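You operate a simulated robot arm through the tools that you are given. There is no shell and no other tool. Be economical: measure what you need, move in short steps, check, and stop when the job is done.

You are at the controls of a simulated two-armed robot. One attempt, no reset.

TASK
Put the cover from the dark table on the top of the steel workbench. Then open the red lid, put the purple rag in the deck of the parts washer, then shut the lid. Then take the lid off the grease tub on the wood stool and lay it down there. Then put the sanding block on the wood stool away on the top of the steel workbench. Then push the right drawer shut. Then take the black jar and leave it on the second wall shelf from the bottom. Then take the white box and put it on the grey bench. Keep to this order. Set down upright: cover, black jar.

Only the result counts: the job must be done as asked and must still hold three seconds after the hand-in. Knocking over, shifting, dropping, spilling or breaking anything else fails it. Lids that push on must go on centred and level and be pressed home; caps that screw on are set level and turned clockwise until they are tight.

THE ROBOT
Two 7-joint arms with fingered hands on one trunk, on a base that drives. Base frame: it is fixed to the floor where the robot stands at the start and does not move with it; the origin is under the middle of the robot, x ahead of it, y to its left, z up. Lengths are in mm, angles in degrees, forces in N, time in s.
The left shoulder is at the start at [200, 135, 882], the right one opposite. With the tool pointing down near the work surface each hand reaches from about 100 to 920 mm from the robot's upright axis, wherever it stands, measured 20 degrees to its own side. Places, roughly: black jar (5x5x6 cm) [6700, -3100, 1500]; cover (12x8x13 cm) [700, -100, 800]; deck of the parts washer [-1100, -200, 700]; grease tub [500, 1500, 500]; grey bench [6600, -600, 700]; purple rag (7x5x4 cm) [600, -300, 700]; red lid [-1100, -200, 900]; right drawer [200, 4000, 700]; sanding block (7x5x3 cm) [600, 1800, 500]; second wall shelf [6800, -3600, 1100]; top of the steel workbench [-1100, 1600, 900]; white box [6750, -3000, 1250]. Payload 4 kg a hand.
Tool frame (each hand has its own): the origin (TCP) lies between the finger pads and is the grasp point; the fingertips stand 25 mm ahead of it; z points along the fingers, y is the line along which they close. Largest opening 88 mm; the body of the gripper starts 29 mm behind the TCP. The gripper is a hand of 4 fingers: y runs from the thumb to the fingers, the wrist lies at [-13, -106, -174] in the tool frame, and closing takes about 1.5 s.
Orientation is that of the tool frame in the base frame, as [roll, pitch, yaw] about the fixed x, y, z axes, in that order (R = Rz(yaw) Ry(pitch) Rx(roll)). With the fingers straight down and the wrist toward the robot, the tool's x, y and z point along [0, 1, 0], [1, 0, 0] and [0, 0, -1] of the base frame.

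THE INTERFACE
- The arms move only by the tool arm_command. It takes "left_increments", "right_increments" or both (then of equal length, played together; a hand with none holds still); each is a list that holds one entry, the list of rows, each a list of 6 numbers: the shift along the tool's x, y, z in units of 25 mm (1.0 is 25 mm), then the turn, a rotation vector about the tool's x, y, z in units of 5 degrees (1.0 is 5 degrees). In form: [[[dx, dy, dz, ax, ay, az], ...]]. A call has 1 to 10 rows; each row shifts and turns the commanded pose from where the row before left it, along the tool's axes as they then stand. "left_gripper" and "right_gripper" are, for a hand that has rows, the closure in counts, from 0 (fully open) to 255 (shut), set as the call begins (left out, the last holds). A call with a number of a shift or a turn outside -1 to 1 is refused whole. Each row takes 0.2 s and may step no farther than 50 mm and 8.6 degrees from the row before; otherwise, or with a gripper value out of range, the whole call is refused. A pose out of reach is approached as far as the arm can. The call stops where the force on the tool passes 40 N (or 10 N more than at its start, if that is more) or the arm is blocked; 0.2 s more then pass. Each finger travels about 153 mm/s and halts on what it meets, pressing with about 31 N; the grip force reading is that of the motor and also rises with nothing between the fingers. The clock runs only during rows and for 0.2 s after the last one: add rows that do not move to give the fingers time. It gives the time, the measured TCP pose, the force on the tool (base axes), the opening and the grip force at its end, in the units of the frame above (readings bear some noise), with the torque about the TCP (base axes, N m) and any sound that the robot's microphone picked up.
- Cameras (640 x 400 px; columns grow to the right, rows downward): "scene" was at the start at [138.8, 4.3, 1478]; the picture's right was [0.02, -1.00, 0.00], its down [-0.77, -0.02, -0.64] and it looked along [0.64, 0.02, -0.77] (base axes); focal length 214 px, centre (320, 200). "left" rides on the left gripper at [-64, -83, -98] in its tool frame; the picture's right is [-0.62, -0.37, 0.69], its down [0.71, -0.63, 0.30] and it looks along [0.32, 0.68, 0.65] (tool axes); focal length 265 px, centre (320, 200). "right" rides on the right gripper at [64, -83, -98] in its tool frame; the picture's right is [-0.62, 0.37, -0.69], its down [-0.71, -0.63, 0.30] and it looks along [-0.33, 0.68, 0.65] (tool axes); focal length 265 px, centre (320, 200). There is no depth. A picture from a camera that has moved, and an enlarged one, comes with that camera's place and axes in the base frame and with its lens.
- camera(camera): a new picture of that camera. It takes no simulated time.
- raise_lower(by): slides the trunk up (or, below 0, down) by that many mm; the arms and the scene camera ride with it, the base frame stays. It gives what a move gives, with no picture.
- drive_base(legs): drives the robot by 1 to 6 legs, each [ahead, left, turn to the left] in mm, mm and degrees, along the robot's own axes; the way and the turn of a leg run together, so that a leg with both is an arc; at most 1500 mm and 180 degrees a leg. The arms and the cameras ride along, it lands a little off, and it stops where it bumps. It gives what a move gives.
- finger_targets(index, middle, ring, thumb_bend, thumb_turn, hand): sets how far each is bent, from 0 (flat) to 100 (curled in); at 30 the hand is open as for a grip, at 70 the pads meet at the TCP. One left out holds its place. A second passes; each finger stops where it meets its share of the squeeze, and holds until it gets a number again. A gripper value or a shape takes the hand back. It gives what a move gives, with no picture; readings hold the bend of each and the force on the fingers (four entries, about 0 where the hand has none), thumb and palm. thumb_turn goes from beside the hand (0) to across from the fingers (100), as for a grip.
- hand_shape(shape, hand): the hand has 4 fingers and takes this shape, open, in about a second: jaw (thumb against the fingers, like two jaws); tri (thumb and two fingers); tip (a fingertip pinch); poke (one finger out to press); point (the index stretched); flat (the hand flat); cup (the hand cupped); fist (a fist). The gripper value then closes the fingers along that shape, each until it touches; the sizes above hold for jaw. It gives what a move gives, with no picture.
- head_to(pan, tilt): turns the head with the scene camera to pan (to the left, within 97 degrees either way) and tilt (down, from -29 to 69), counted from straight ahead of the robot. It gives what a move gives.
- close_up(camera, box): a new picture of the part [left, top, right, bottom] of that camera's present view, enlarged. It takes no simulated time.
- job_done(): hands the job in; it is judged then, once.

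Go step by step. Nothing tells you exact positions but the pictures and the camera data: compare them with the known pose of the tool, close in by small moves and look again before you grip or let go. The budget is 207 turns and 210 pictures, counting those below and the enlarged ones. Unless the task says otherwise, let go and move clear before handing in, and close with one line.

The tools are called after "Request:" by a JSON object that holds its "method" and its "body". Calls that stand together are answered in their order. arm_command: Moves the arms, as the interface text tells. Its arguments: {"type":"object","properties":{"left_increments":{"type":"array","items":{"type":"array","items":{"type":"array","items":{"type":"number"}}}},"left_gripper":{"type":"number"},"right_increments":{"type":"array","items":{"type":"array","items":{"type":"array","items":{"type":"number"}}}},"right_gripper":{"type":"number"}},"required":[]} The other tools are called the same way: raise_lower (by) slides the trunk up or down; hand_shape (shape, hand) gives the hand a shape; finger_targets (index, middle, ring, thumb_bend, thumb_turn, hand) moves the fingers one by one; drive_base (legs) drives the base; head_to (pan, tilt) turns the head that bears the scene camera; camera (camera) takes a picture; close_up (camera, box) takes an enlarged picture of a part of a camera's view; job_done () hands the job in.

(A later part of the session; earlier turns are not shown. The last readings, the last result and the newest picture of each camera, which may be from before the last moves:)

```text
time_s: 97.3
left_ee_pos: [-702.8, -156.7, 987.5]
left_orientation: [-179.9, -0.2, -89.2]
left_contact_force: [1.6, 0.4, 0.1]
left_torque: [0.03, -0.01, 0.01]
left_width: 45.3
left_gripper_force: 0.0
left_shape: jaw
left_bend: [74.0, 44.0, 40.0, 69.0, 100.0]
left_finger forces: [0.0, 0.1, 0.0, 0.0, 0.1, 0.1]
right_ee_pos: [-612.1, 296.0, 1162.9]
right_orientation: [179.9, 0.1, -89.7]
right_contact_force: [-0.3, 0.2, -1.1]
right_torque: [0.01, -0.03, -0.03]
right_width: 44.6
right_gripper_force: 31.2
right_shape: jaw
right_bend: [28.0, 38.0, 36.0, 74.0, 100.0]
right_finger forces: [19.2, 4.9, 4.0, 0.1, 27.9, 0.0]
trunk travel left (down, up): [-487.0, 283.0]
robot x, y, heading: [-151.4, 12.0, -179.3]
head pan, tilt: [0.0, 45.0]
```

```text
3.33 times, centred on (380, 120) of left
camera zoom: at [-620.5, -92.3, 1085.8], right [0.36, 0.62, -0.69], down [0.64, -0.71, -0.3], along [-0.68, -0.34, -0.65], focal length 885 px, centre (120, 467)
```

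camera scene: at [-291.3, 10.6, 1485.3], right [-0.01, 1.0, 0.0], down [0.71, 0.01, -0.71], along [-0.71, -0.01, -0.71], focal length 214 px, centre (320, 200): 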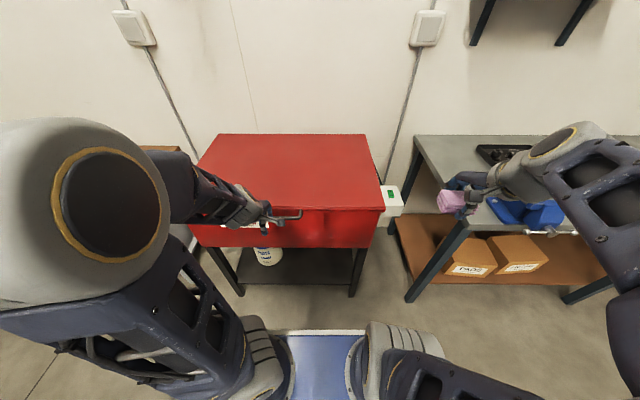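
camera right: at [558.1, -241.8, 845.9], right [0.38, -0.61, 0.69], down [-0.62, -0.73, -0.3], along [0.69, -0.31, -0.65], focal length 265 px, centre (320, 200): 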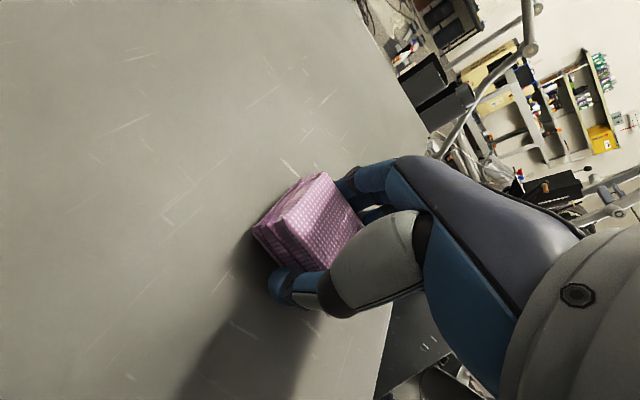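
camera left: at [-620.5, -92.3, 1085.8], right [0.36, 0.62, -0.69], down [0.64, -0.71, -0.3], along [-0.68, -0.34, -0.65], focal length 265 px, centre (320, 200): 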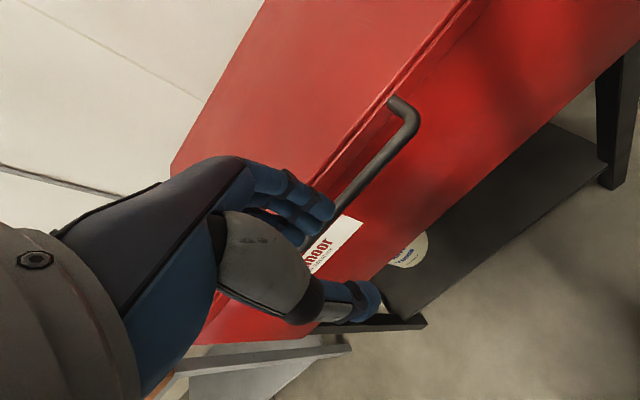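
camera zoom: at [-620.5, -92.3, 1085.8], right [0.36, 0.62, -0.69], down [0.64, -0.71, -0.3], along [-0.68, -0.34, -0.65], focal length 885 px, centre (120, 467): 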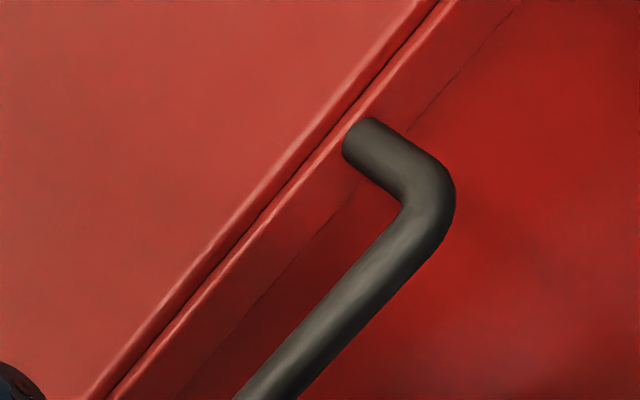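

Refined estimate: the bar is at about x=-787, z=905 (lid about 920). I'll move over it at the present height and look.

Request:
{"method": "arm_command", "body": {"left_increments": [[[0, 0.67, 0, 0, 0, 0], [0, 0.67, 0, 0, 0, 0], [0, 0.67, 0, 0, 0, 0], [0, 0.67, 0, 0, 0, 0], [0, 0.67, 0, 0, 0, 0], [0, 0, 0, 0, 0, 0]]]}}

Request:
{"method": "camera", "body": {"camera": "left"}}

Request:
{"method": "close_up", "body": {"camera": "scene", "box": [220, 170, 340, 250]}}

```text
time_s: 98.7
left_ee_pos: [-765.8, -158.4, 992.8]
left_orientation: [-179.8, -0.3, -89.2]
left_contact_force: [0.1, 0.6, 0.7]
left_torque: [0.01, 0.0, 0.02]
left_width: 45.2
left_gripper_force: 0.1
left_shape: jaw
left_bend: [74.0, 44.0, 40.0, 69.0, 100.0]
left_finger forces: [0.0, 0.1, 0.1, 0.1, 0.0, 0.0]
left hand out of reach, approached as far as the arm can: row 3, 4
right_ee_pos: [-611.2, 295.3, 1162.5]
right_orientation: [-180.0, 0.2, -89.7]
right_contact_force: [0.2, 0.8, -0.4]
right_torque: [0.01, 0.02, -0.02]
right_width: 44.7
right_gripper_force: 31.3
right_shape: jaw
right_bend: [28.0, 38.0, 36.0, 74.0, 100.0]
right_finger forces: [19.2, 4.9, 3.9, 0.1, 27.9, 0.0]
trunk travel left (down, up): [-487.0, 283.0]
robot x, y, heading: [-151.1, 7.4, -179.5]
head pan, tilt: [0.0, 45.0]
```

```text
154 pictures are left
camera left: at [-684.1, -92.9, 1092.2], right [0.36, 0.62, -0.69], down [0.64, -0.71, -0.3], along [-0.68, -0.34, -0.65], focal length 265 px, centre (320, 200)
```

left: 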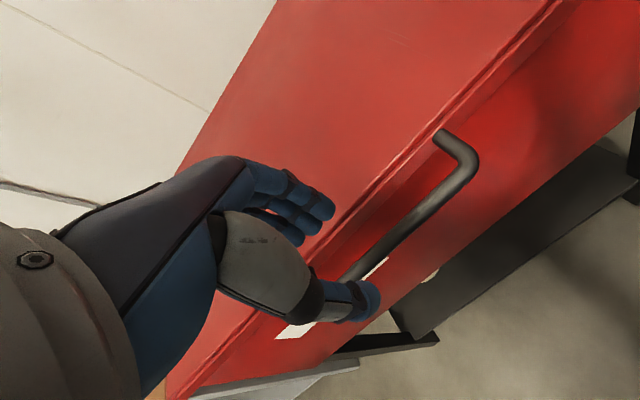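

```text
5.00 times, centred on (280, 210) of scene
camera zoom: at [-291.3, 10.6, 1485.2], right [-0.01, 1.0, 0.0], down [0.71, 0.01, -0.71], along [-0.71, -0.01, -0.71], focal length 1072 px, centre (520, 150)
```

zoom: 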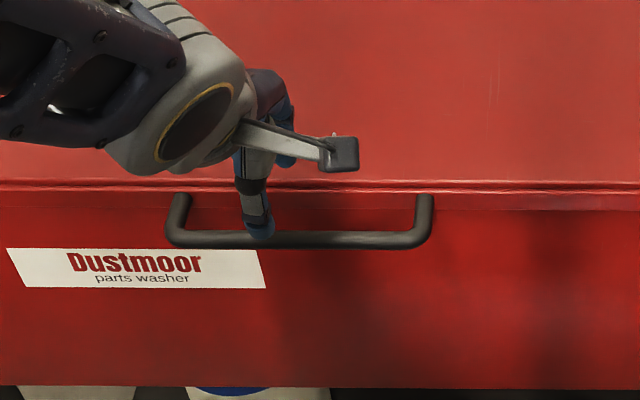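

Request:
{"method": "arm_command", "body": {"left_increments": [[[0, 0.42, 0, 0, 0, 0], [0, 0.42, 0, 0, 0, 0], [0, 0, 0.5, 0, 0, 0], [0, 0, 0.5, 0, 0, 0], [0, 0, 0, 0, 0, 0]]]}}

Request:
{"method": "camera", "body": {"camera": "left"}}

```text
time_s: 99.9
left_ee_pos: [-786.8, -159.0, 968.4]
left_orientation: [-179.9, -0.3, -89.2]
left_contact_force: [-1.0, -0.2, 0.0]
left_torque: [0.0, 0.01, -0.01]
left_width: 45.3
left_gripper_force: 0.1
left_shape: jaw
left_bend: [74.0, 44.0, 40.0, 69.0, 100.0]
left_finger forces: [0.1, 0.1, 0.0, 0.1, 0.0, 0.0]
right_ee_pos: [-611.1, 296.2, 1163.3]
right_orientation: [179.9, 0.1, -89.7]
right_contact_force: [-0.2, -0.3, -0.9]
right_torque: [0.02, 0.0, 0.0]
right_width: 44.4
right_gripper_force: 30.8
right_shape: jaw
right_bend: [28.0, 38.0, 36.0, 74.0, 100.0]
right_finger forces: [19.2, 4.8, 4.0, 0.0, 27.8, 0.0]
trunk travel left (down, up): [-487.0, 283.0]
robot x, y, heading: [-150.4, 9.2, -179.4]
head pan, tilt: [0.0, 45.0]
```

```text
152 pictures are left
camera left: at [-704.2, -93.2, 1067.1], right [0.36, 0.62, -0.69], down [0.64, -0.71, -0.3], along [-0.68, -0.34, -0.65], focal length 265 px, centre (320, 200)
```

left: 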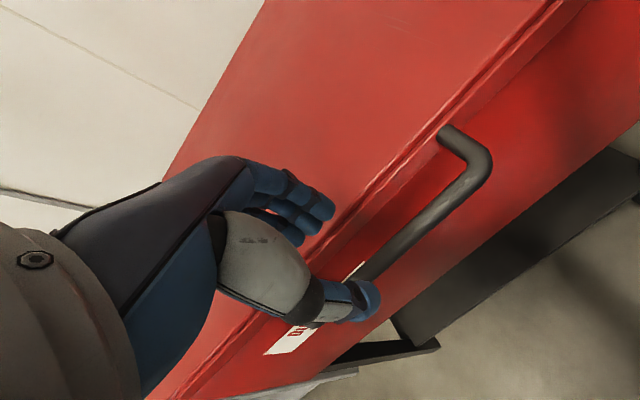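

Request:
{"method": "close_up", "body": {"camera": "left", "box": [200, 140, 400, 340]}}

```text
2.00 times, centred on (300, 240) of left
camera zoom: at [-704.2, -93.2, 1067.1], right [0.36, 0.62, -0.69], down [0.64, -0.71, -0.3], along [-0.68, -0.34, -0.65], focal length 531 px, centre (360, 120)
```

zoom: 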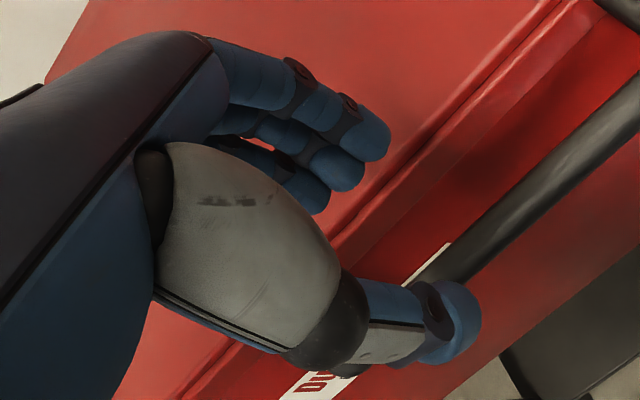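

The fingers and thumb straddle the bar's line. I'll lower 40 mm and check clearance.

Request:
{"method": "arm_command", "body": {"left_increments": [[[0, 0.1, 0.5, 0, 0, 0], [0, 0, 0.5, 0, 0, 0], [0, 0, 0.6, 0, 0, 0], [0, 0, 0, 0, 0, 0]]]}}

Request:
{"method": "close_up", "body": {"camera": "left", "box": [200, 100, 500, 340]}}

Request:
{"method": "close_up", "body": {"camera": "scene", "box": [220, 170, 340, 250]}}

```text
time_s: 100.9
left_ee_pos: [-788.7, -158.8, 929.5]
left_orientation: [-179.9, -0.3, -89.2]
left_contact_force: [-0.8, -0.3, 0.8]
left_torque: [0.02, -0.01, 0.0]
left_width: 45.2
left_gripper_force: 0.1
left_shape: jaw
left_bend: [74.0, 44.0, 40.0, 69.0, 100.0]
left_finger forces: [0.0, 0.0, 0.0, 0.0, 0.1, 0.0]
right_ee_pos: [-612.0, 297.3, 1162.2]
right_orientation: [180.0, 0.1, -89.7]
right_contact_force: [-0.1, -0.5, -1.8]
right_torque: [-0.01, -0.03, -0.02]
right_width: 44.6
right_gripper_force: 31.2
right_shape: jaw
right_bend: [28.0, 38.0, 36.0, 74.0, 100.0]
right_finger forces: [19.3, 4.9, 3.8, 0.0, 27.8, 0.0]
trunk travel left (down, up): [-487.0, 283.0]
robot x, y, heading: [-150.7, 9.3, -179.2]
head pan, tilt: [0.0, 45.0]
```

```text
1.67 times, centred on (350, 220) of left
camera zoom: at [-706.9, -93.5, 1027.3], right [0.36, 0.62, -0.69], down [0.64, -0.71, -0.3], along [-0.68, -0.34, -0.65], focal length 442 px, centre (270, 167)
```

zoom: 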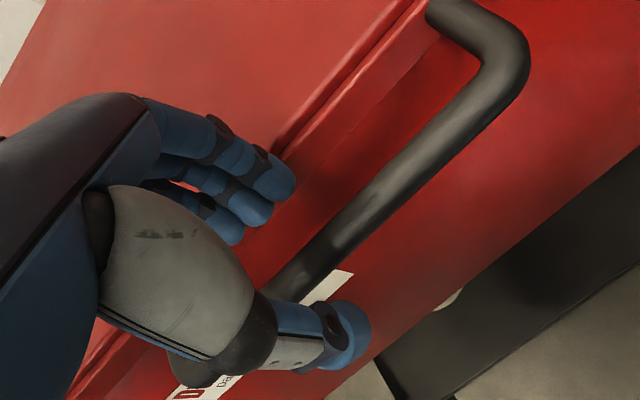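

```text
5.00 times, centred on (280, 210) of scene
camera zoom: at [-291.3, 10.6, 1485.2], right [-0.01, 1.0, 0.0], down [0.71, 0.01, -0.71], along [-0.71, -0.01, -0.71], focal length 1072 px, centre (520, 150)
```

zoom: 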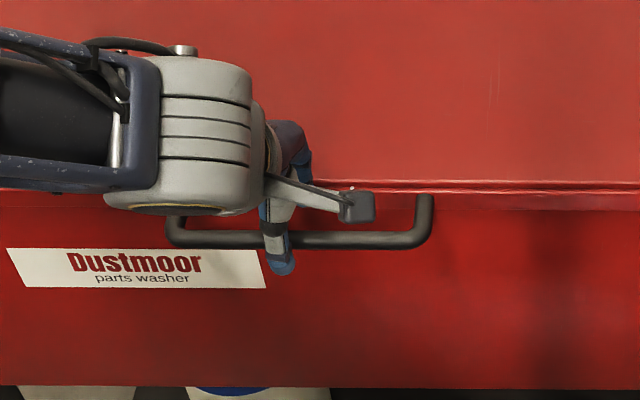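

The gap behind the bar is about 30 mm, so I'll narrow the hand to about 32 mm before entering.

Request:
{"method": "arm_command", "body": {"left_increments": [[[0, 0, 0, 0, 0, 0], [0, 0, 0, 0, 0, 0], [0, 0, 0, 0, 0, 0], [0, 0, 0, 0, 0, 0]]], "left_gripper": 163}}

Request:
{"method": "close_up", "body": {"camera": "left", "box": [200, 100, 500, 340]}}

```text
time_s: 101.9
left_ee_pos: [-789.2, -158.6, 929.1]
left_orientation: [-179.9, -0.3, -89.2]
left_contact_force: [0.1, 0.1, 0.7]
left_torque: [-0.02, 0.0, -0.02]
left_width: 32.2
left_gripper_force: 0.0
left_shape: jaw
left_bend: [74.0, 50.0, 47.0, 73.0, 100.0]
left_finger forces: [0.0, 0.0, 0.0, 0.1, 0.1, 0.0]
right_ee_pos: [-613.0, 296.6, 1163.2]
right_orientation: [-180.0, 0.1, -89.7]
right_contact_force: [-1.0, -1.2, 0.2]
right_torque: [0.0, -0.01, 0.02]
right_width: 44.4
right_gripper_force: 31.4
right_shape: jaw
right_bend: [28.0, 38.0, 36.0, 74.0, 100.0]
right_finger forces: [19.2, 4.8, 3.9, 0.1, 27.9, 0.1]
trunk travel left (down, up): [-487.0, 283.0]
robot x, y, heading: [-147.4, 9.8, -179.5]
head pan, tilt: [0.0, 45.0]
```

```text
1.67 times, centred on (350, 220) of left
camera zoom: at [-707.0, -93.6, 1027.4], right [0.36, 0.62, -0.69], down [0.64, -0.71, -0.3], along [-0.68, -0.34, -0.65], focal length 442 px, centre (270, 167)
```

zoom: 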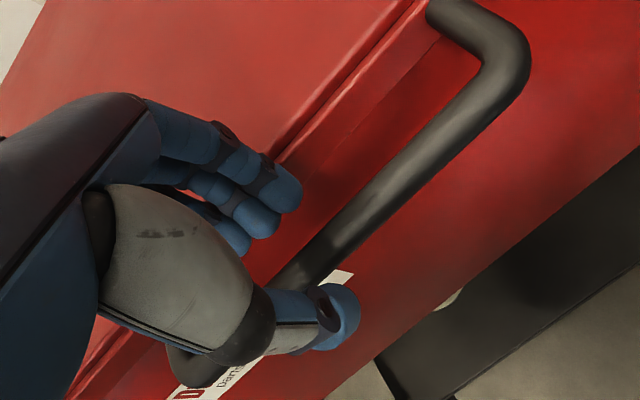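

Request:
{"method": "arm_command", "body": {"left_increments": [[[0, 0, 0.3, 0, 0, 0], [0, 0, 0.3, 0, 0, 0], [0, 0, 0.3, 0, 0, 0], [0, 0, 0, 0, 0, 0]]]}}

Request:
{"method": "close_up", "body": {"camera": "left", "box": [200, 100, 500, 340]}}

```text
time_s: 102.9
left_ee_pos: [-787.9, -158.2, 906.6]
left_orientation: [-179.9, -0.3, -89.3]
left_contact_force: [3.5, 0.6, 3.5]
left_torque: [-0.06, 0.18, 0.06]
left_width: 31.3
left_gripper_force: 0.0
left_shape: jaw
left_bend: [74.0, 52.0, 47.0, 73.0, 100.0]
left_finger forces: [0.1, 4.6, 0.1, 0.0, 0.0, 0.1]
right_ee_pos: [-612.0, 296.6, 1162.7]
right_orientation: [180.0, 0.1, -89.7]
right_contact_force: [-0.9, -0.1, -0.3]
right_torque: [0.0, -0.01, -0.03]
right_width: 44.6
right_gripper_force: 31.0
right_shape: jaw
right_bend: [28.0, 38.0, 36.0, 74.0, 100.0]
right_finger forces: [19.1, 4.9, 3.9, 0.1, 27.9, 0.0]
trunk travel left (down, up): [-487.0, 283.0]
robot x, y, heading: [-150.2, 11.8, -179.5]
head pan, tilt: [0.0, 45.0]
```

```text
1.67 times, centred on (350, 220) of left
camera zoom: at [-706.9, -93.3, 1004.6], right [0.36, 0.62, -0.69], down [0.64, -0.71, -0.3], along [-0.68, -0.34, -0.65], focal length 442 px, centre (270, 167)
```

zoom: 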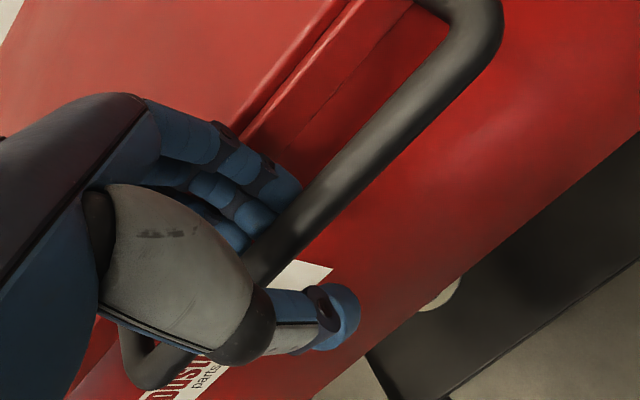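

The fingers are inside the handle. I'll close the hand around the bar.

Request:
{"method": "arm_command", "body": {"left_increments": [[[0, 0, 0, 0, 0, 0], [0, 0, 0, 0, 0, 0], [0, 0, 0, 0, 0, 0], [0, 0, 0, 0, 0, 0], [0, 0, 0, 0, 0, 0], [0, 0, 0, 0, 0, 0]]], "left_gripper": 255}}

Request:
{"method": "close_up", "body": {"camera": "left", "box": [200, 100, 500, 340]}}

```text
time_s: 104.3
left_ee_pos: [-789.0, -158.9, 906.5]
left_orientation: [-179.8, -0.3, -89.2]
left_contact_force: [10.5, 0.0, -4.0]
left_torque: [0.04, -0.08, 0.01]
left_width: 5.1
left_gripper_force: 30.9
left_shape: jaw
left_bend: [71.0, 74.0, 64.0, 72.0, 100.0]
left_finger forces: [15.4, 1.7, 2.7, 0.0, 31.0, 0.0]
right_ee_pos: [-611.9, 296.8, 1162.7]
right_orientation: [179.8, 0.1, -89.7]
right_contact_force: [1.0, 0.1, -0.8]
right_torque: [-0.01, -0.02, 0.0]
right_width: 44.5
right_gripper_force: 30.7
right_shape: jaw
right_bend: [28.0, 38.0, 36.0, 74.0, 100.0]
right_finger forces: [19.1, 4.9, 3.9, 0.0, 27.9, 0.0]
trunk travel left (down, up): [-487.0, 283.0]
robot x, y, heading: [-151.6, 6.9, -179.6]
head pan, tilt: [0.0, 45.0]
```

```text
1.67 times, centred on (350, 220) of left
camera zoom: at [-706.8, -93.5, 1004.4], right [0.36, 0.62, -0.69], down [0.64, -0.71, -0.3], along [-0.68, -0.34, -0.65], focal length 442 px, centre (270, 167)
```

zoom: 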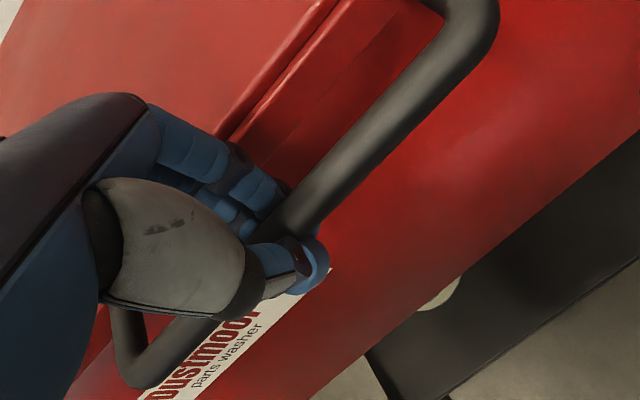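

The bar is hooked. I'll lift along the lid's arc, starting with a short stretch to check the forces.

Request:
{"method": "arm_command", "body": {"left_increments": [[[0, 0, -0.5, 0, 0, 0], [0, 0.02, -0.9, 0, 0, 0], [0, 0.05, -0.94, 0, 0, 0], [0, 0.09, -0.94, 0, 0, 0], [0, 0.13, -0.94, 0, 0, 0], [0, 0, 0, 0, 0, 0]]]}}

Request:
{"method": "camera", "body": {"camera": "scene"}}

```text
time_s: 105.7
left_ee_pos: [-796.8, -159.2, 1012.5]
left_orientation: [-179.9, -0.3, -89.1]
left_contact_force: [9.7, 0.7, -1.3]
left_torque: [0.04, -0.14, -0.03]
left_width: 5.4
left_gripper_force: 30.9
left_shape: jaw
left_bend: [71.0, 74.0, 66.0, 73.0, 100.0]
left_finger forces: [18.0, 1.6, 3.3, 0.0, 26.7, 0.0]
right_ee_pos: [-611.8, 295.7, 1163.4]
right_orientation: [179.8, 0.1, -89.6]
right_contact_force: [0.0, -0.4, 0.2]
right_torque: [0.0, -0.02, 0.02]
right_width: 44.5
right_gripper_force: 31.0
right_shape: jaw
right_bend: [28.0, 38.0, 36.0, 74.0, 100.0]
right_finger forces: [19.3, 5.0, 3.9, 0.1, 27.9, 0.0]
trunk travel left (down, up): [-487.0, 283.0]
robot x, y, heading: [-149.4, 6.6, -179.3]
head pan, tilt: [0.0, 45.0]
```

```text
145 pictures are left
camera scene: at [-291.0, 10.5, 1485.3], right [-0.01, 1.0, 0.0], down [0.71, 0.01, -0.71], along [-0.71, -0.01, -0.71], focal length 214 px, centre (320, 200)
```

scene: 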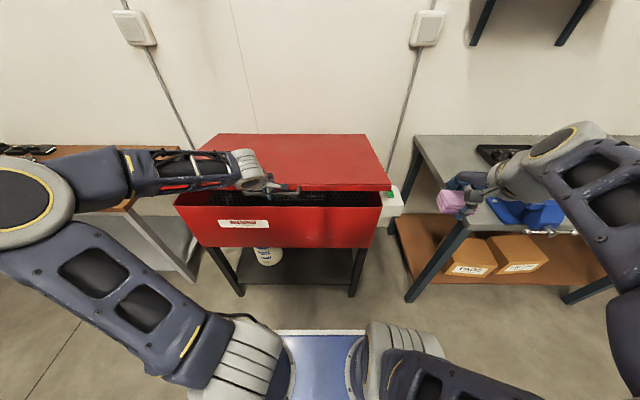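

The lid follows easily. I'll continue along the arc to about 35°.

Request:
{"method": "arm_command", "body": {"left_increments": [[[0, 0.17, -0.94, 0, 0, 0], [0, 0.21, -0.93, 0, 0, 0], [0, 0.24, -0.92, 0, 0, 0], [0, 0.28, -0.91, 0, 0, 0], [0, 0.32, -0.9, 0, 0, 0], [0, 0.36, -0.88, 0, 0, 0], [0, 0.4, -0.86, 0, 0, 0], [0, 0.43, -0.85, 0, 0, 0], [0, 0.47, -0.83, 0, 0, 0], [0, 0.5, -0.81, 0, 0, 0]]]}}

Request:
{"method": "camera", "body": {"camera": "scene"}}

Request:
{"method": "camera", "body": {"camera": "left"}}

```text
time_s: 107.9
left_ee_pos: [-880.9, -158.9, 1232.5]
left_orientation: [-179.8, -0.3, -89.2]
left_contact_force: [2.6, -1.3, -0.4]
left_torque: [-0.01, -0.05, 0.05]
left_width: 5.1
left_gripper_force: 30.6
left_shape: jaw
left_bend: [71.0, 75.0, 71.0, 74.0, 100.0]
left_finger forces: [15.9, 0.0, 2.9, 0.1, 23.9, 0.0]
right_ee_pos: [-612.4, 294.8, 1162.1]
right_orientation: [-180.0, 0.1, -89.6]
right_contact_force: [-0.8, 0.4, 0.1]
right_torque: [-0.01, 0.02, 0.0]
right_width: 44.5
right_gripper_force: 31.4
right_shape: jaw
right_bend: [28.0, 38.0, 36.0, 74.0, 100.0]
right_finger forces: [19.2, 4.9, 4.0, 0.1, 27.9, 0.1]
trunk travel left (down, up): [-487.0, 283.0]
robot x, y, heading: [-148.4, 8.5, -179.5]
head pan, tilt: [0.0, 45.0]
```

```text
144 pictures are left
camera scene: at [-291.2, 10.4, 1485.2], right [-0.01, 1.0, 0.0], down [0.71, 0.01, -0.71], along [-0.71, -0.01, -0.71], focal length 214 px, centre (320, 200)
```

scene: 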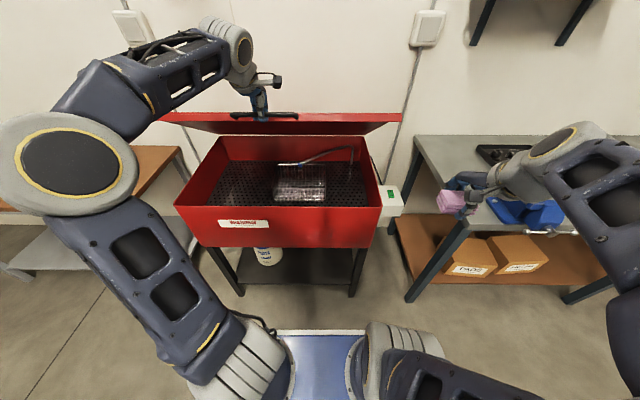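

```text
143 pictures are left
camera left: at [-799.9, -93.0, 1331.3], right [0.36, 0.62, -0.7], down [0.64, -0.71, -0.3], along [-0.68, -0.34, -0.65], focal length 265 px, centre (320, 200)
```

left: 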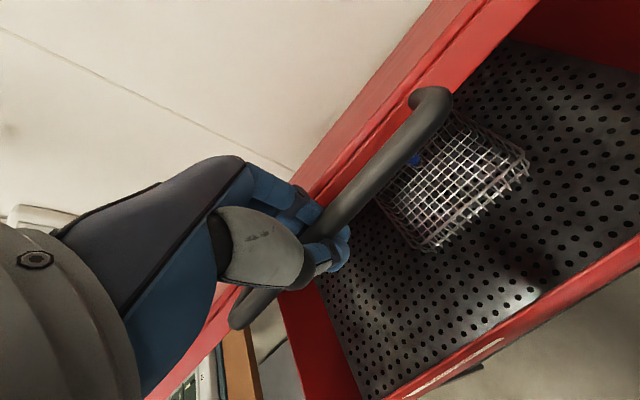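

Request:
{"method": "arm_command", "body": {"left_increments": [[[0, 0.53, -0.79, 0, 0, 0], [0, 0.56, -0.76, 0, 0, 0], [0, 0.6, -0.74, 0, 0, 0], [0, 0.63, -0.71, 0, 0, 0], [0, 0.66, -0.69, 0, 0, 0], [0, 0.68, -0.66, 0, 0, 0], [0, 0.71, -0.63, 0, 0, 0], [0, 0, 0, 0, 0, 0]]]}}

Request:
{"method": "close_up", "body": {"camera": "scene", "box": [160, 80, 420, 260]}}

```text
time_s: 109.7
left_ee_pos: [-886.3, -157.1, 1242.5]
left_orientation: [-179.9, -0.4, -89.2]
left_contact_force: [2.4, -1.1, 0.5]
left_torque: [0.03, -0.05, 0.07]
left_width: 4.8
left_gripper_force: 30.9
left_shape: jaw
left_bend: [71.0, 75.0, 71.0, 74.0, 100.0]
left_finger forces: [14.7, 0.0, 3.0, 0.0, 24.3, 0.1]
left hand out of reach, approached as far as the arm can: row 1, 2, 3, 4, 5, 6, 7
right_ee_pos: [-611.4, 296.9, 1163.3]
right_orientation: [-180.0, 0.1, -89.7]
right_contact_force: [-0.1, 1.7, -0.8]
right_torque: [-0.01, -0.02, 0.01]
right_width: 44.4
right_gripper_force: 31.6
right_shape: jaw
right_bend: [28.0, 38.0, 36.0, 74.0, 100.0]
right_finger forces: [19.1, 4.8, 3.9, 0.0, 27.9, 0.1]
trunk travel left (down, up): [-487.0, 283.0]
robot x, y, heading: [-152.0, 9.3, -179.7]
head pan, tilt: [0.0, 45.0]
```

```text
2.22 times, centred on (290, 170) of scene
camera zoom: at [-291.2, 10.5, 1485.2], right [-0.01, 1.0, 0.0], down [0.71, 0.01, -0.71], along [-0.71, -0.01, -0.71], focal length 477 px, centre (387, 267)
```

zoom: 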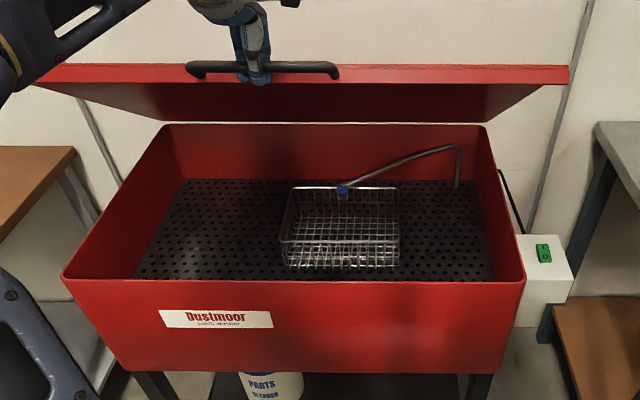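

The arm hit a limit at about 36° of lid opening. Tilting the hand so the fingers point more forward should bring the wrist back; I'll try that in place.

Request:
{"method": "arm_command", "body": {"left_increments": [[[0, 0, 0, -0.6, 0, 0], [0, 0, 0, -0.6, 0, 0], [0, 0, 0, -0.6, 0, 0], [0, 0, 0, -0.6, 0, 0], [0, 0, 0, -0.6, 0, 0], [0, 0, 0, 0, 0, 0]]]}}

Request:
{"method": "close_up", "body": {"camera": "scene", "box": [160, 80, 420, 260]}}

```text
time_s: 111.1
left_ee_pos: [-888.4, -157.5, 1242.4]
left_orientation: [165.2, -0.3, -89.2]
left_contact_force: [-4.8, -2.9, -3.7]
left_torque: [0.07, -0.1, 0.06]
left_width: 5.3
left_gripper_force: 30.6
left_shape: jaw
left_bend: [71.0, 75.0, 70.0, 74.0, 100.0]
left_finger forces: [18.8, 0.0, 4.4, 0.0, 22.0, 0.0]
right_ee_pos: [-612.6, 295.8, 1162.8]
right_orientation: [180.0, 0.1, -89.7]
right_contact_force: [0.2, -0.4, -0.5]
right_torque: [-0.01, -0.03, -0.01]
right_width: 44.4
right_gripper_force: 30.7
right_shape: jaw
right_bend: [28.0, 38.0, 36.0, 74.0, 100.0]
right_finger forces: [19.1, 4.9, 3.9, 0.0, 27.9, 0.0]
trunk travel left (down, up): [-487.0, 283.0]
robot x, y, heading: [-152.8, 10.3, -179.4]
head pan, tilt: [0.0, 45.0]
```

```text
2.22 times, centred on (290, 170) of scene
camera zoom: at [-291.6, 10.4, 1485.1], right [-0.01, 1.0, 0.0], down [0.71, 0.01, -0.71], along [-0.71, -0.01, -0.71], focal length 477 px, centre (387, 267)
```

zoom: 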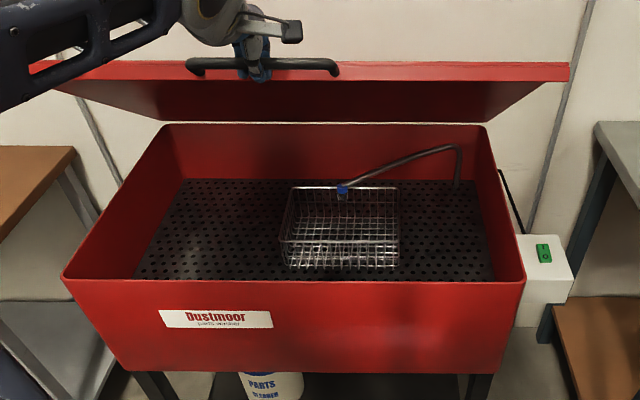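

Request:
{"method": "arm_command", "body": {"left_increments": [[[0, 0.73, -0.61, 0, 0, 0], [0, 0.75, -0.58, 0, 0, 0], [0, 0.78, -0.54, 0, 0, 0], [0, 0.8, -0.51, 0, 0, 0], [0, 0.82, -0.48, 0, 0, 0], [0, 0.84, -0.44, 0, 0, 0], [0, 0.86, -0.4, 0, 0, 0], [0, 0, 0, 0, 0, 0]]]}}

Request:
{"method": "camera", "body": {"camera": "scene"}}

```text
time_s: 112.9
left_ee_pos: [-924.2, -158.7, 1288.9]
left_orientation: [165.3, -0.2, -89.3]
left_contact_force: [-6.8, 0.1, -6.9]
left_torque: [0.03, -0.16, 0.03]
left_width: 5.1
left_gripper_force: 31.1
left_shape: jaw
left_bend: [71.0, 75.0, 70.0, 74.0, 100.0]
left_finger forces: [19.5, 0.0, 4.7, 0.0, 21.8, 0.0]
left hand out of reach, approached as far as the arm can: row 3, 4, 5, 6, 7
right_ee_pos: [-612.3, 296.4, 1162.6]
right_orientation: [179.9, 0.1, -89.8]
right_contact_force: [-0.4, -0.3, 0.0]
right_torque: [0.0, -0.01, 0.01]
right_width: 44.5
right_gripper_force: 30.9
right_shape: jaw
right_bend: [28.0, 38.0, 36.0, 74.0, 100.0]
right_finger forces: [19.2, 5.0, 4.0, 0.0, 27.9, 0.1]
trunk travel left (down, up): [-487.0, 283.0]
robot x, y, heading: [-153.2, 11.3, -179.5]
head pan, tilt: [0.0, 45.0]
```

```text
140 pictures are left
camera scene: at [-291.8, 10.5, 1485.1], right [-0.01, 1.0, 0.0], down [0.71, 0.01, -0.71], along [-0.71, -0.01, -0.71], focal length 214 px, centre (320, 200)
```

scene: 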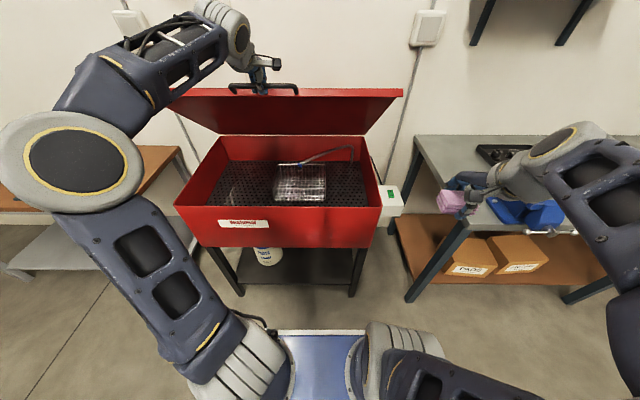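

Another 15° of tilt, then continue the arc a bit more.

Request:
{"method": "arm_command", "body": {"left_increments": [[[0, 0, 0, -0.6, 0, 0], [0, 0, 0, -0.6, 0, 0], [0, 0, 0, -0.6, 0, 0], [0, 0, 0, -0.6, 0, 0], [0, 0, 0, -0.6, 0, 0], [0, 0, 0, 0, 0, 0]]]}}

Request:
{"method": "arm_command", "body": {"left_increments": [[[0, 0.87, -0.31, 0, 0, 0], [0, 0.88, -0.27, 0, 0, 0], [0, 0.89, -0.23, 0, 0, 0], [0, 0.91, -0.2, 0, 0, 0], [0, 0.92, -0.15, 0, 0, 0], [0, 0, 0, 0, 0, 0]]]}}

Request:
{"method": "camera", "body": {"camera": "scene"}}

```text
time_s: 114.3
left_ee_pos: [-924.0, -157.7, 1287.3]
left_orientation: [150.2, -0.3, -89.2]
left_contact_force: [-16.3, 2.6, -15.9]
left_torque: [0.07, -0.35, -0.03]
left_width: 5.3
left_gripper_force: 30.5
left_shape: jaw
left_bend: [71.0, 75.0, 69.0, 74.0, 100.0]
left_finger forces: [23.6, 0.0, 7.4, 0.0, 20.2, 0.0]
right_ee_pos: [-611.8, 296.0, 1162.4]
right_orientation: [-180.0, 0.0, -89.7]
right_contact_force: [0.3, 0.4, -1.1]
right_torque: [0.0, -0.03, 0.01]
right_width: 44.4
right_gripper_force: 30.6
right_shape: jaw
right_bend: [28.0, 38.0, 36.0, 74.0, 100.0]
right_finger forces: [19.1, 4.8, 3.9, 0.0, 27.9, 0.0]
trunk travel left (down, up): [-487.0, 283.0]
robot x, y, heading: [-149.2, 10.7, -179.3]
head pan, tilt: [0.0, 45.0]
```

```text
time_s: 115.7
left_ee_pos: [-955.6, -159.6, 1321.5]
left_orientation: [150.4, -0.3, -89.3]
left_contact_force: [-18.4, 0.6, -18.6]
left_torque: [0.09, -0.43, 0.0]
left_width: 5.3
left_gripper_force: 31.0
left_shape: jaw
left_bend: [71.0, 75.0, 69.0, 74.0, 100.0]
left_finger forces: [24.1, 0.1, 7.4, 0.0, 20.8, 0.1]
left hand out of reach, approached as far as the arm can: row 3, 4, 5
right_ee_pos: [-613.8, 296.5, 1162.1]
right_orientation: [180.0, 0.1, -89.6]
right_contact_force: [-1.4, -0.2, -0.4]
right_torque: [0.0, -0.01, 0.0]
right_width: 44.6
right_gripper_force: 30.9
right_shape: jaw
right_bend: [28.0, 38.0, 36.0, 74.0, 100.0]
right_finger forces: [19.1, 4.9, 4.0, 0.0, 27.8, 0.1]
trunk travel left (down, up): [-487.0, 283.0]
robot x, y, heading: [-153.3, 10.4, -179.5]
head pan, tilt: [0.0, 45.0]
```

```text
139 pictures are left
camera scene: at [-292.7, 10.5, 1485.0], right [-0.01, 1.0, 0.0], down [0.71, 0.01, -0.71], along [-0.71, -0.01, -0.71], focal length 214 px, centre (320, 200)
```

scene: 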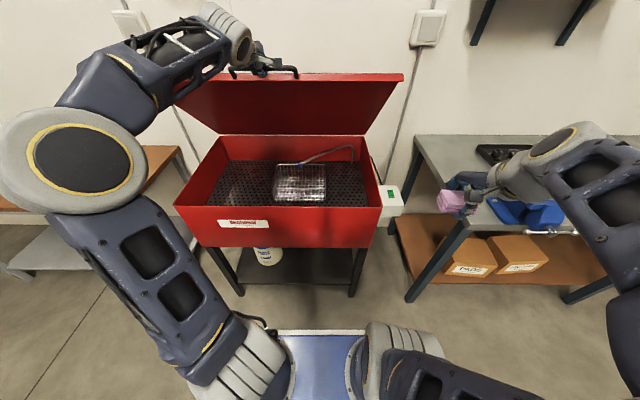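

The lid is open about 46°, which leaves plenty of room. Now the right hand carries the rag toward the free deck area right of the basket.

Request:
{"method": "arm_command", "body": {"right_increments": [[[0.9, 0.4, 0.9, 0, 0, 0], [0.9, 0.4, 0.9, 0, 0, 0], [0.9, 0.4, 0.9, 0, 0, 0], [0.9, 0.4, 0.9, 0, 0, 0], [0.9, 0.4, 0.9, 0, 0, 0], [0.9, 0.4, 0.9, 0, 0, 0], [0.9, 0.4, 0.9, 0, 0, 0]]]}}

Request:
{"method": "arm_command", "body": {"right_increments": [[[0, 1, 0, 0, 0, 0], [0, 1, 0, 0, 0, 0], [0, 1, 0, 0, 0, 0], [0, 1, 0, 0, 0, 0], [0, 1, 0, 0, 0, 0], [0, 1, 0, 0, 0, 0], [0, 1, 0, 0, 0, 0], [0, 1, 0, 0, 0, 0], [0, 1, 0, 0, 0, 0], [0, 1, 0, 0, 0, 0]]]}}

Request:
{"method": "camera", "body": {"camera": "right"}}

Request:
{"method": "camera", "body": {"camera": "scene"}}

```text
time_s: 117.3
left_ee_pos: [-954.7, -158.6, 1321.4]
left_orientation: [150.3, -0.3, -89.3]
left_contact_force: [-20.4, 0.5, -18.7]
left_torque: [0.07, -0.39, 0.0]
left_width: 4.8
left_gripper_force: 31.1
left_shape: jaw
left_bend: [71.0, 75.0, 69.0, 74.0, 100.0]
left_finger forces: [24.6, 0.1, 7.6, 0.1, 21.2, 0.1]
right_ee_pos: [-683.8, 138.6, 1005.4]
right_orientation: [-179.9, 0.1, -89.8]
right_contact_force: [-0.1, 0.1, -0.1]
right_torque: [-0.01, -0.01, 0.0]
right_width: 44.4
right_gripper_force: 30.7
right_shape: jaw
right_bend: [28.0, 38.0, 36.0, 74.0, 100.0]
right_finger forces: [19.2, 5.0, 3.9, 0.1, 28.0, 0.0]
trunk travel left (down, up): [-487.0, 283.0]
robot x, y, heading: [-150.5, 8.7, -179.7]
head pan, tilt: [0.0, 45.0]
```

```text
time_s: 119.5
left_ee_pos: [-954.8, -158.6, 1321.7]
left_orientation: [150.3, -0.3, -89.1]
left_contact_force: [-19.4, 0.0, -18.0]
left_torque: [0.04, -0.39, 0.0]
left_width: 5.3
left_gripper_force: 30.7
left_shape: jaw
left_bend: [71.0, 75.0, 69.0, 74.0, 100.0]
left_finger forces: [24.2, 0.0, 7.1, 0.1, 22.2, 0.0]
right_ee_pos: [-932.0, 138.2, 1005.5]
right_orientation: [-180.0, 0.1, -89.8]
right_contact_force: [0.5, -0.6, -0.2]
right_torque: [0.0, 0.0, -0.01]
right_width: 44.4
right_gripper_force: 31.2
right_shape: jaw
right_bend: [28.0, 38.0, 36.0, 74.0, 100.0]
right_finger forces: [19.2, 4.9, 3.8, 0.1, 27.9, 0.1]
trunk travel left (down, up): [-487.0, 283.0]
robot x, y, heading: [-150.1, 9.6, -179.2]
head pan, tilt: [0.0, 45.0]
```

```text
138 pictures are left
camera right: at [-849.8, 73.1, 1102.8], right [-0.37, 0.62, 0.69], down [0.63, 0.72, -0.3], along [-0.68, 0.32, -0.65], focal length 265 px, centre (320, 200)
```

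right: 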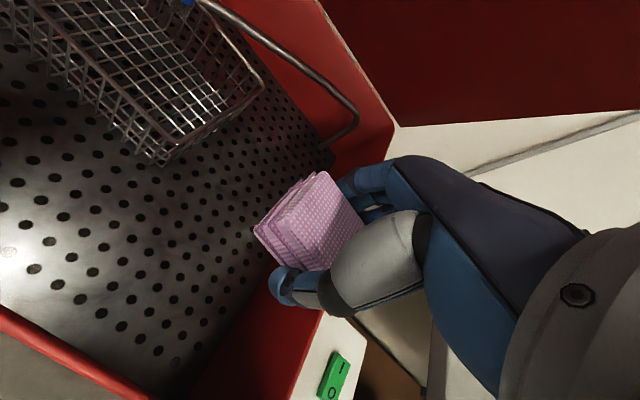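

```text
137 pictures are left
camera scene: at [-292.8, 10.4, 1485.0], right [-0.01, 1.0, 0.0], down [0.71, 0.01, -0.71], along [-0.71, -0.01, -0.71], focal length 214 px, centre (320, 200)
```

scene: 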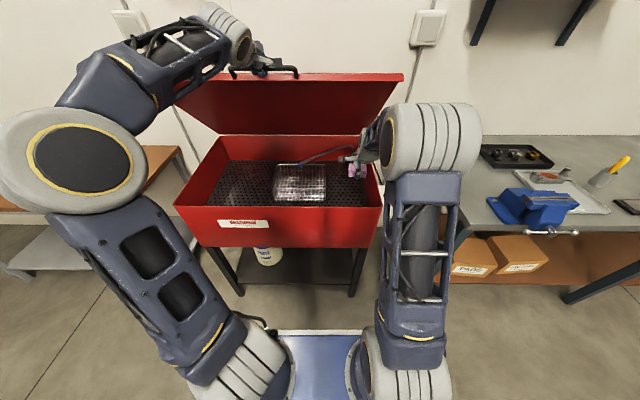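

The spot near [-985, 113] on the deck is clear. I'll move over it, tilt the hand so the wrist clears the rim, and start down.

Request:
{"method": "arm_command", "body": {"right_increments": [[[0.33, 0.7, 0.5, 0, 0, 0], [0.33, 0.7, 0.5, 0, 0, 0], [0.33, 0.7, 0.5, 0.6, 0, 0], [0, 0, 0, 0.6, 0, 0], [0, 0, 0, 0.6, 0, 0], [0, 0, 0, 0.6, 0, 0], [0, 0, 0, 0.6, 0, 0], [0, 0.26, 0.96, 0, 0, 0], [0, 0.26, 0.96, 0, 0, 0], [0, 0.26, 0.96, 0, 0, 0]]]}}

Request:
{"method": "camera", "body": {"camera": "right"}}

Request:
{"method": "close_up", "body": {"camera": "scene", "box": [260, 100, 460, 260]}}

```text
time_s: 121.7
left_ee_pos: [-956.6, -159.2, 1322.5]
left_orientation: [150.3, -0.2, -89.3]
left_contact_force: [-19.1, -0.3, -18.5]
left_torque: [0.05, -0.34, 0.02]
left_width: 5.3
left_gripper_force: 31.5
left_shape: jaw
left_bend: [71.0, 75.0, 69.0, 74.0, 100.0]
left_finger forces: [23.8, 0.0, 6.9, 0.0, 22.7, 0.0]
right_ee_pos: [-983.9, 111.9, 891.5]
right_orientation: [-165.0, 0.0, -89.7]
right_contact_force: [0.2, -0.5, -0.9]
right_torque: [-0.02, 0.01, 0.01]
right_width: 44.5
right_gripper_force: 30.9
right_shape: jaw
right_bend: [28.0, 38.0, 36.0, 74.0, 100.0]
right_finger forces: [19.1, 4.9, 4.0, 0.0, 27.8, 0.0]
trunk travel left (down, up): [-487.0, 283.0]
robot x, y, heading: [-155.9, 10.3, -179.3]
head pan, tilt: [0.0, 45.0]
```

```text
136 pictures are left
camera right: at [-929.9, 48.4, 1008.0], right [-0.54, 0.62, 0.58], down [0.68, 0.72, -0.13], along [-0.49, 0.32, -0.81], focal length 265 px, centre (320, 200)
```

right: 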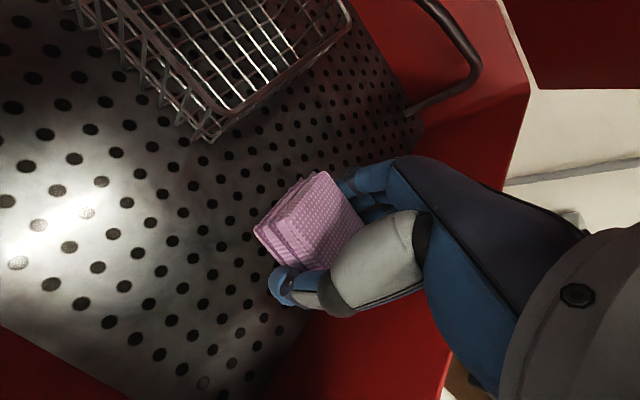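

```text
2.50 times, centred on (360, 180) of scene
camera zoom: at [-292.8, 10.4, 1485.0], right [-0.01, 1.0, 0.0], down [0.71, 0.01, -0.71], along [-0.71, -0.01, -0.71], focal length 536 px, centre (220, 250)
```

zoom: 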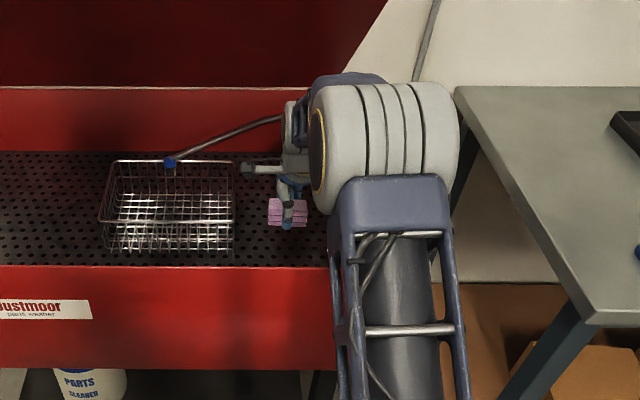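

Request:
{"method": "arm_command", "body": {"right_increments": [[[0, 0.26, 0.96, 0, 0, 0], [0, 0.26, 0.96, 0, 0, 0], [0, 0.2, 0.76, 0, 0, 0], [0, 0, 0, 0, 0, 0]]]}}

Request:
{"method": "camera", "body": {"camera": "right"}}

Request:
{"method": "close_up", "body": {"camera": "scene", "box": [260, 100, 460, 260]}}

```text
time_s: 122.7
left_ee_pos: [-956.9, -158.9, 1321.6]
left_orientation: [150.2, -0.2, -89.3]
left_contact_force: [-18.5, -1.4, -17.8]
left_torque: [0.06, -0.33, 0.04]
left_width: 5.4
left_gripper_force: 30.8
left_shape: jaw
left_bend: [71.0, 75.0, 69.0, 74.0, 100.0]
left_finger forces: [23.9, 0.0, 6.8, 0.0, 23.0, 0.0]
right_ee_pos: [-986.1, 112.9, 821.9]
right_orientation: [-165.0, 0.1, -89.7]
right_contact_force: [-0.2, 0.1, -0.9]
right_torque: [-0.03, 0.01, 0.03]
right_width: 44.3
right_gripper_force: 30.7
right_shape: jaw
right_bend: [28.0, 38.0, 36.0, 74.0, 100.0]
right_finger forces: [18.9, 4.9, 3.9, 0.0, 27.9, 0.1]
trunk travel left (down, up): [-487.0, 283.0]
robot x, y, heading: [-151.6, 8.6, -179.7]
head pan, tilt: [0.0, 45.0]
```

```text
134 pictures are left
camera right: at [-930.3, 47.9, 938.7], right [-0.54, 0.62, 0.57], down [0.68, 0.72, -0.13], along [-0.49, 0.32, -0.81], focal length 265 px, centre (320, 200)
```

right: 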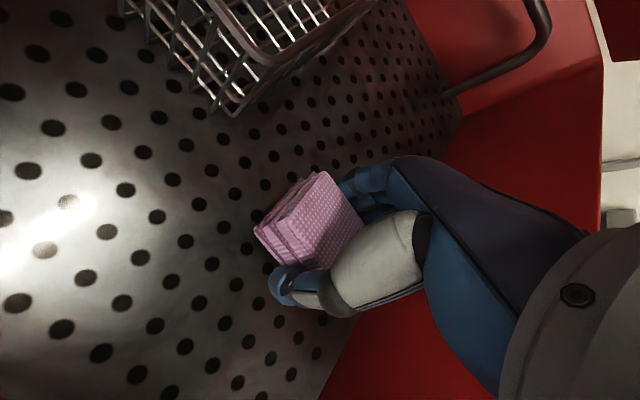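

```text
2.50 times, centred on (360, 180) of scene
camera zoom: at [-292.8, 10.4, 1485.0], right [-0.01, 1.0, 0.0], down [0.71, 0.01, -0.71], along [-0.71, -0.01, -0.71], focal length 536 px, centre (220, 250)
```

zoom: 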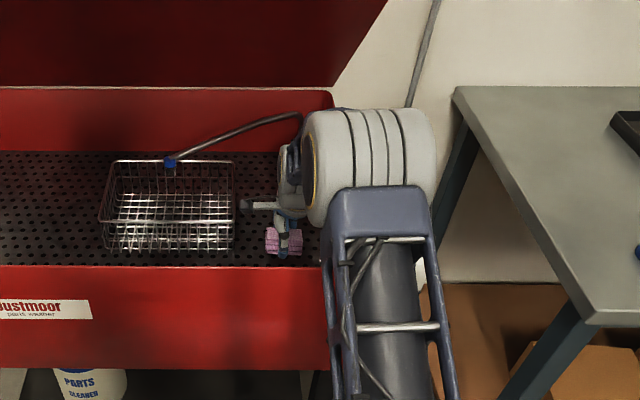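

Request:
{"method": "arm_command", "body": {"right_increments": [[[0, 0.13, 0.48, 0, 0, 0], [0, 0.13, 0.48, 0, 0, 0], [0, 0.1, 0.4, 0, 0, 0], [0, 0, 0, 0, 0, 0]]]}}

Request:
{"method": "camera", "body": {"camera": "right"}}

```text
time_s: 123.7
left_ee_pos: [-955.6, -158.5, 1321.6]
left_orientation: [150.1, -0.3, -89.2]
left_contact_force: [-18.8, 0.0, -18.8]
left_torque: [0.06, -0.32, 0.0]
left_width: 5.3
left_gripper_force: 31.0
left_shape: jaw
left_bend: [71.0, 75.0, 69.0, 74.0, 100.0]
left_finger forces: [23.9, 0.1, 6.7, 0.1, 23.0, 0.0]
right_ee_pos: [-984.6, 112.2, 787.6]
right_orientation: [-165.0, 0.0, -89.7]
right_contact_force: [0.1, 0.1, -1.4]
right_torque: [-0.01, 0.01, 0.02]
right_width: 44.2
right_gripper_force: 31.0
right_shape: jaw
right_bend: [28.0, 38.0, 36.0, 74.0, 100.0]
right_finger forces: [19.1, 4.9, 3.9, 0.0, 27.9, 0.1]
trunk travel left (down, up): [-487.0, 283.0]
robot x, y, heading: [-151.9, 10.8, -179.5]
head pan, tilt: [0.0, 45.0]
```

```text
132 pictures are left
camera right: at [-929.9, 48.2, 903.7], right [-0.54, 0.62, 0.58], down [0.68, 0.72, -0.13], along [-0.49, 0.32, -0.81], focal length 265 px, centre (320, 200)
```

right: 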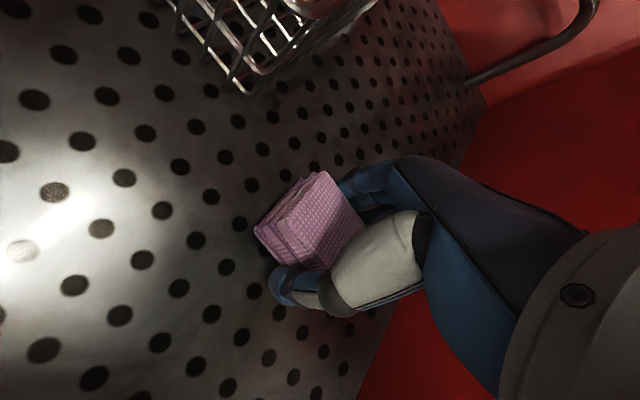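

The deck is at about z=710. I'll go down about 36 mm more.

Request:
{"method": "arm_command", "body": {"right_increments": [[[0, 0.13, 0.48, 0, 0, 0], [0, 0.13, 0.48, 0, 0, 0], [0, 0.1, 0.4, 0, 0, 0], [0, 0, 0, 0, 0, 0]]]}}

Request:
{"method": "camera", "body": {"camera": "right"}}

Request:
{"method": "close_up", "body": {"camera": "scene", "box": [260, 100, 460, 260]}}

```text
time_s: 124.4
left_ee_pos: [-956.1, -159.2, 1320.1]
left_orientation: [150.6, -0.2, -89.2]
left_contact_force: [-9.6, 1.2, -9.0]
left_torque: [0.0, -0.17, -0.02]
left_width: 5.4
left_gripper_force: 31.1
left_shape: jaw
left_bend: [71.0, 75.0, 69.0, 74.0, 100.0]
left_finger forces: [19.6, 0.1, 5.2, 0.0, 23.1, 0.0]
right_ee_pos: [-992.5, 113.7, 771.9]
right_orientation: [-166.4, 0.0, -89.8]
right_contact_force: [4.6, 0.0, 12.7]
right_torque: [-0.05, 0.22, 0.02]
right_width: 40.7
right_gripper_force: 31.2
right_shape: jaw
right_bend: [74.0, 40.0, 39.0, 72.0, 100.0]
right_finger forces: [32.5, 7.0, 4.1, 0.0, 29.9, 0.0]
trunk travel left (down, up): [-487.0, 283.0]
robot x, y, heading: [-153.0, 12.9, -179.3]
head pan, tilt: [0.0, 45.0]
stopped in row 3 (right hand): the force on the tool passed its limit at 47 N (the readings are from after the stop); the commanded pose is now the measured one
```

```text
131 pictures are left
camera right: at [-933.9, 48.8, 886.7], right [-0.52, 0.62, 0.59], down [0.68, 0.72, -0.15], along [-0.51, 0.32, -0.8], focal length 265 px, centre (320, 200)
```

right: 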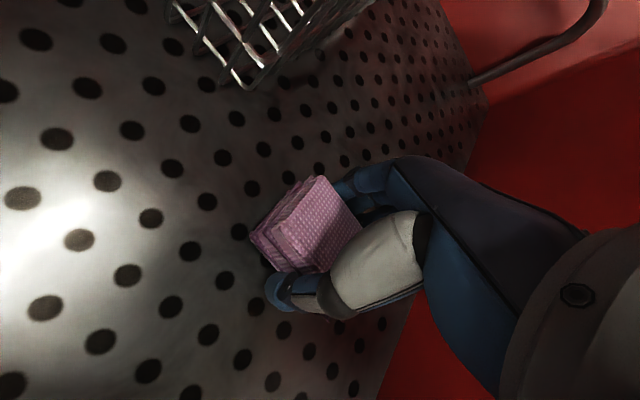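

```text
2.50 times, centred on (360, 180) of scene
camera zoom: at [-291.6, 10.5, 1485.4], right [-0.01, 1.0, 0.0], down [0.71, 0.01, -0.71], along [-0.71, -0.01, -0.71], focal length 536 px, centre (220, 250)
```

zoom: 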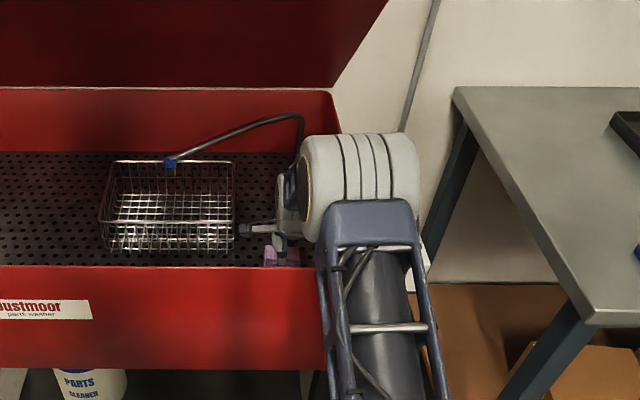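

The rag touches the deck. I'll open the hand moderately and rise.

Request:
{"method": "arm_command", "body": {"right_increments": [[[0, -0.02, -0.1, 0, 0, 0], [0, 0, 0, 0, 0, 0], [0, 0, 0, 0, 0, 0], [0, 0, 0, 0, 0, 0], [0, 0, 0, 0, 0, 0]]], "right_gripper": 40}}

Request:
{"method": "camera", "body": {"camera": "right"}}

```text
time_s: 125.6
left_ee_pos: [-954.6, -159.7, 1321.1]
left_orientation: [150.4, -0.2, -89.3]
left_contact_force: [-16.1, 1.9, -16.4]
left_torque: [0.03, -0.31, -0.02]
left_width: 5.4
left_gripper_force: 31.2
left_shape: jaw
left_bend: [71.0, 75.0, 69.0, 74.0, 100.0]
left_finger forces: [22.9, 0.0, 6.7, 0.1, 24.7, 0.0]
right_ee_pos: [-990.9, 112.8, 774.2]
right_orientation: [-166.4, 0.0, -89.8]
right_contact_force: [5.4, 0.7, 24.4]
right_torque: [-0.09, 0.5, 0.0]
right_width: 68.6
right_gripper_force: 0.0
right_shape: jaw
right_bend: [35.0, 36.0, 31.0, 44.0, 99.0]
right_finger forces: [20.1, 4.9, 0.1, 0.0, 0.1, 0.1]
trunk travel left (down, up): [-487.0, 283.0]
robot x, y, heading: [-153.9, 6.3, -179.5]
head pan, tilt: [0.0, 45.0]
```

```text
129 pictures are left
camera right: at [-933.9, 48.5, 888.3], right [-0.52, 0.62, 0.59], down [0.68, 0.72, -0.15], along [-0.51, 0.32, -0.8], focal length 265 px, centre (320, 200)
```

right: 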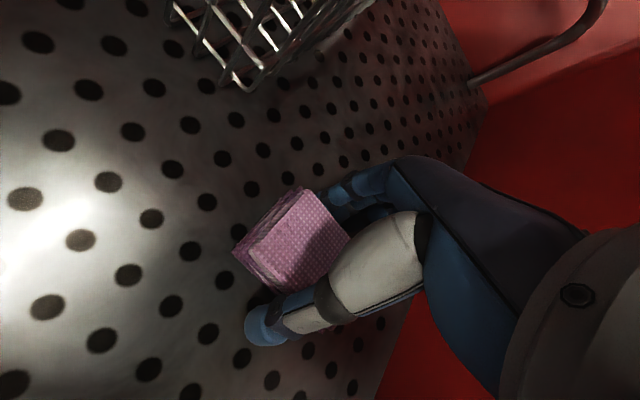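

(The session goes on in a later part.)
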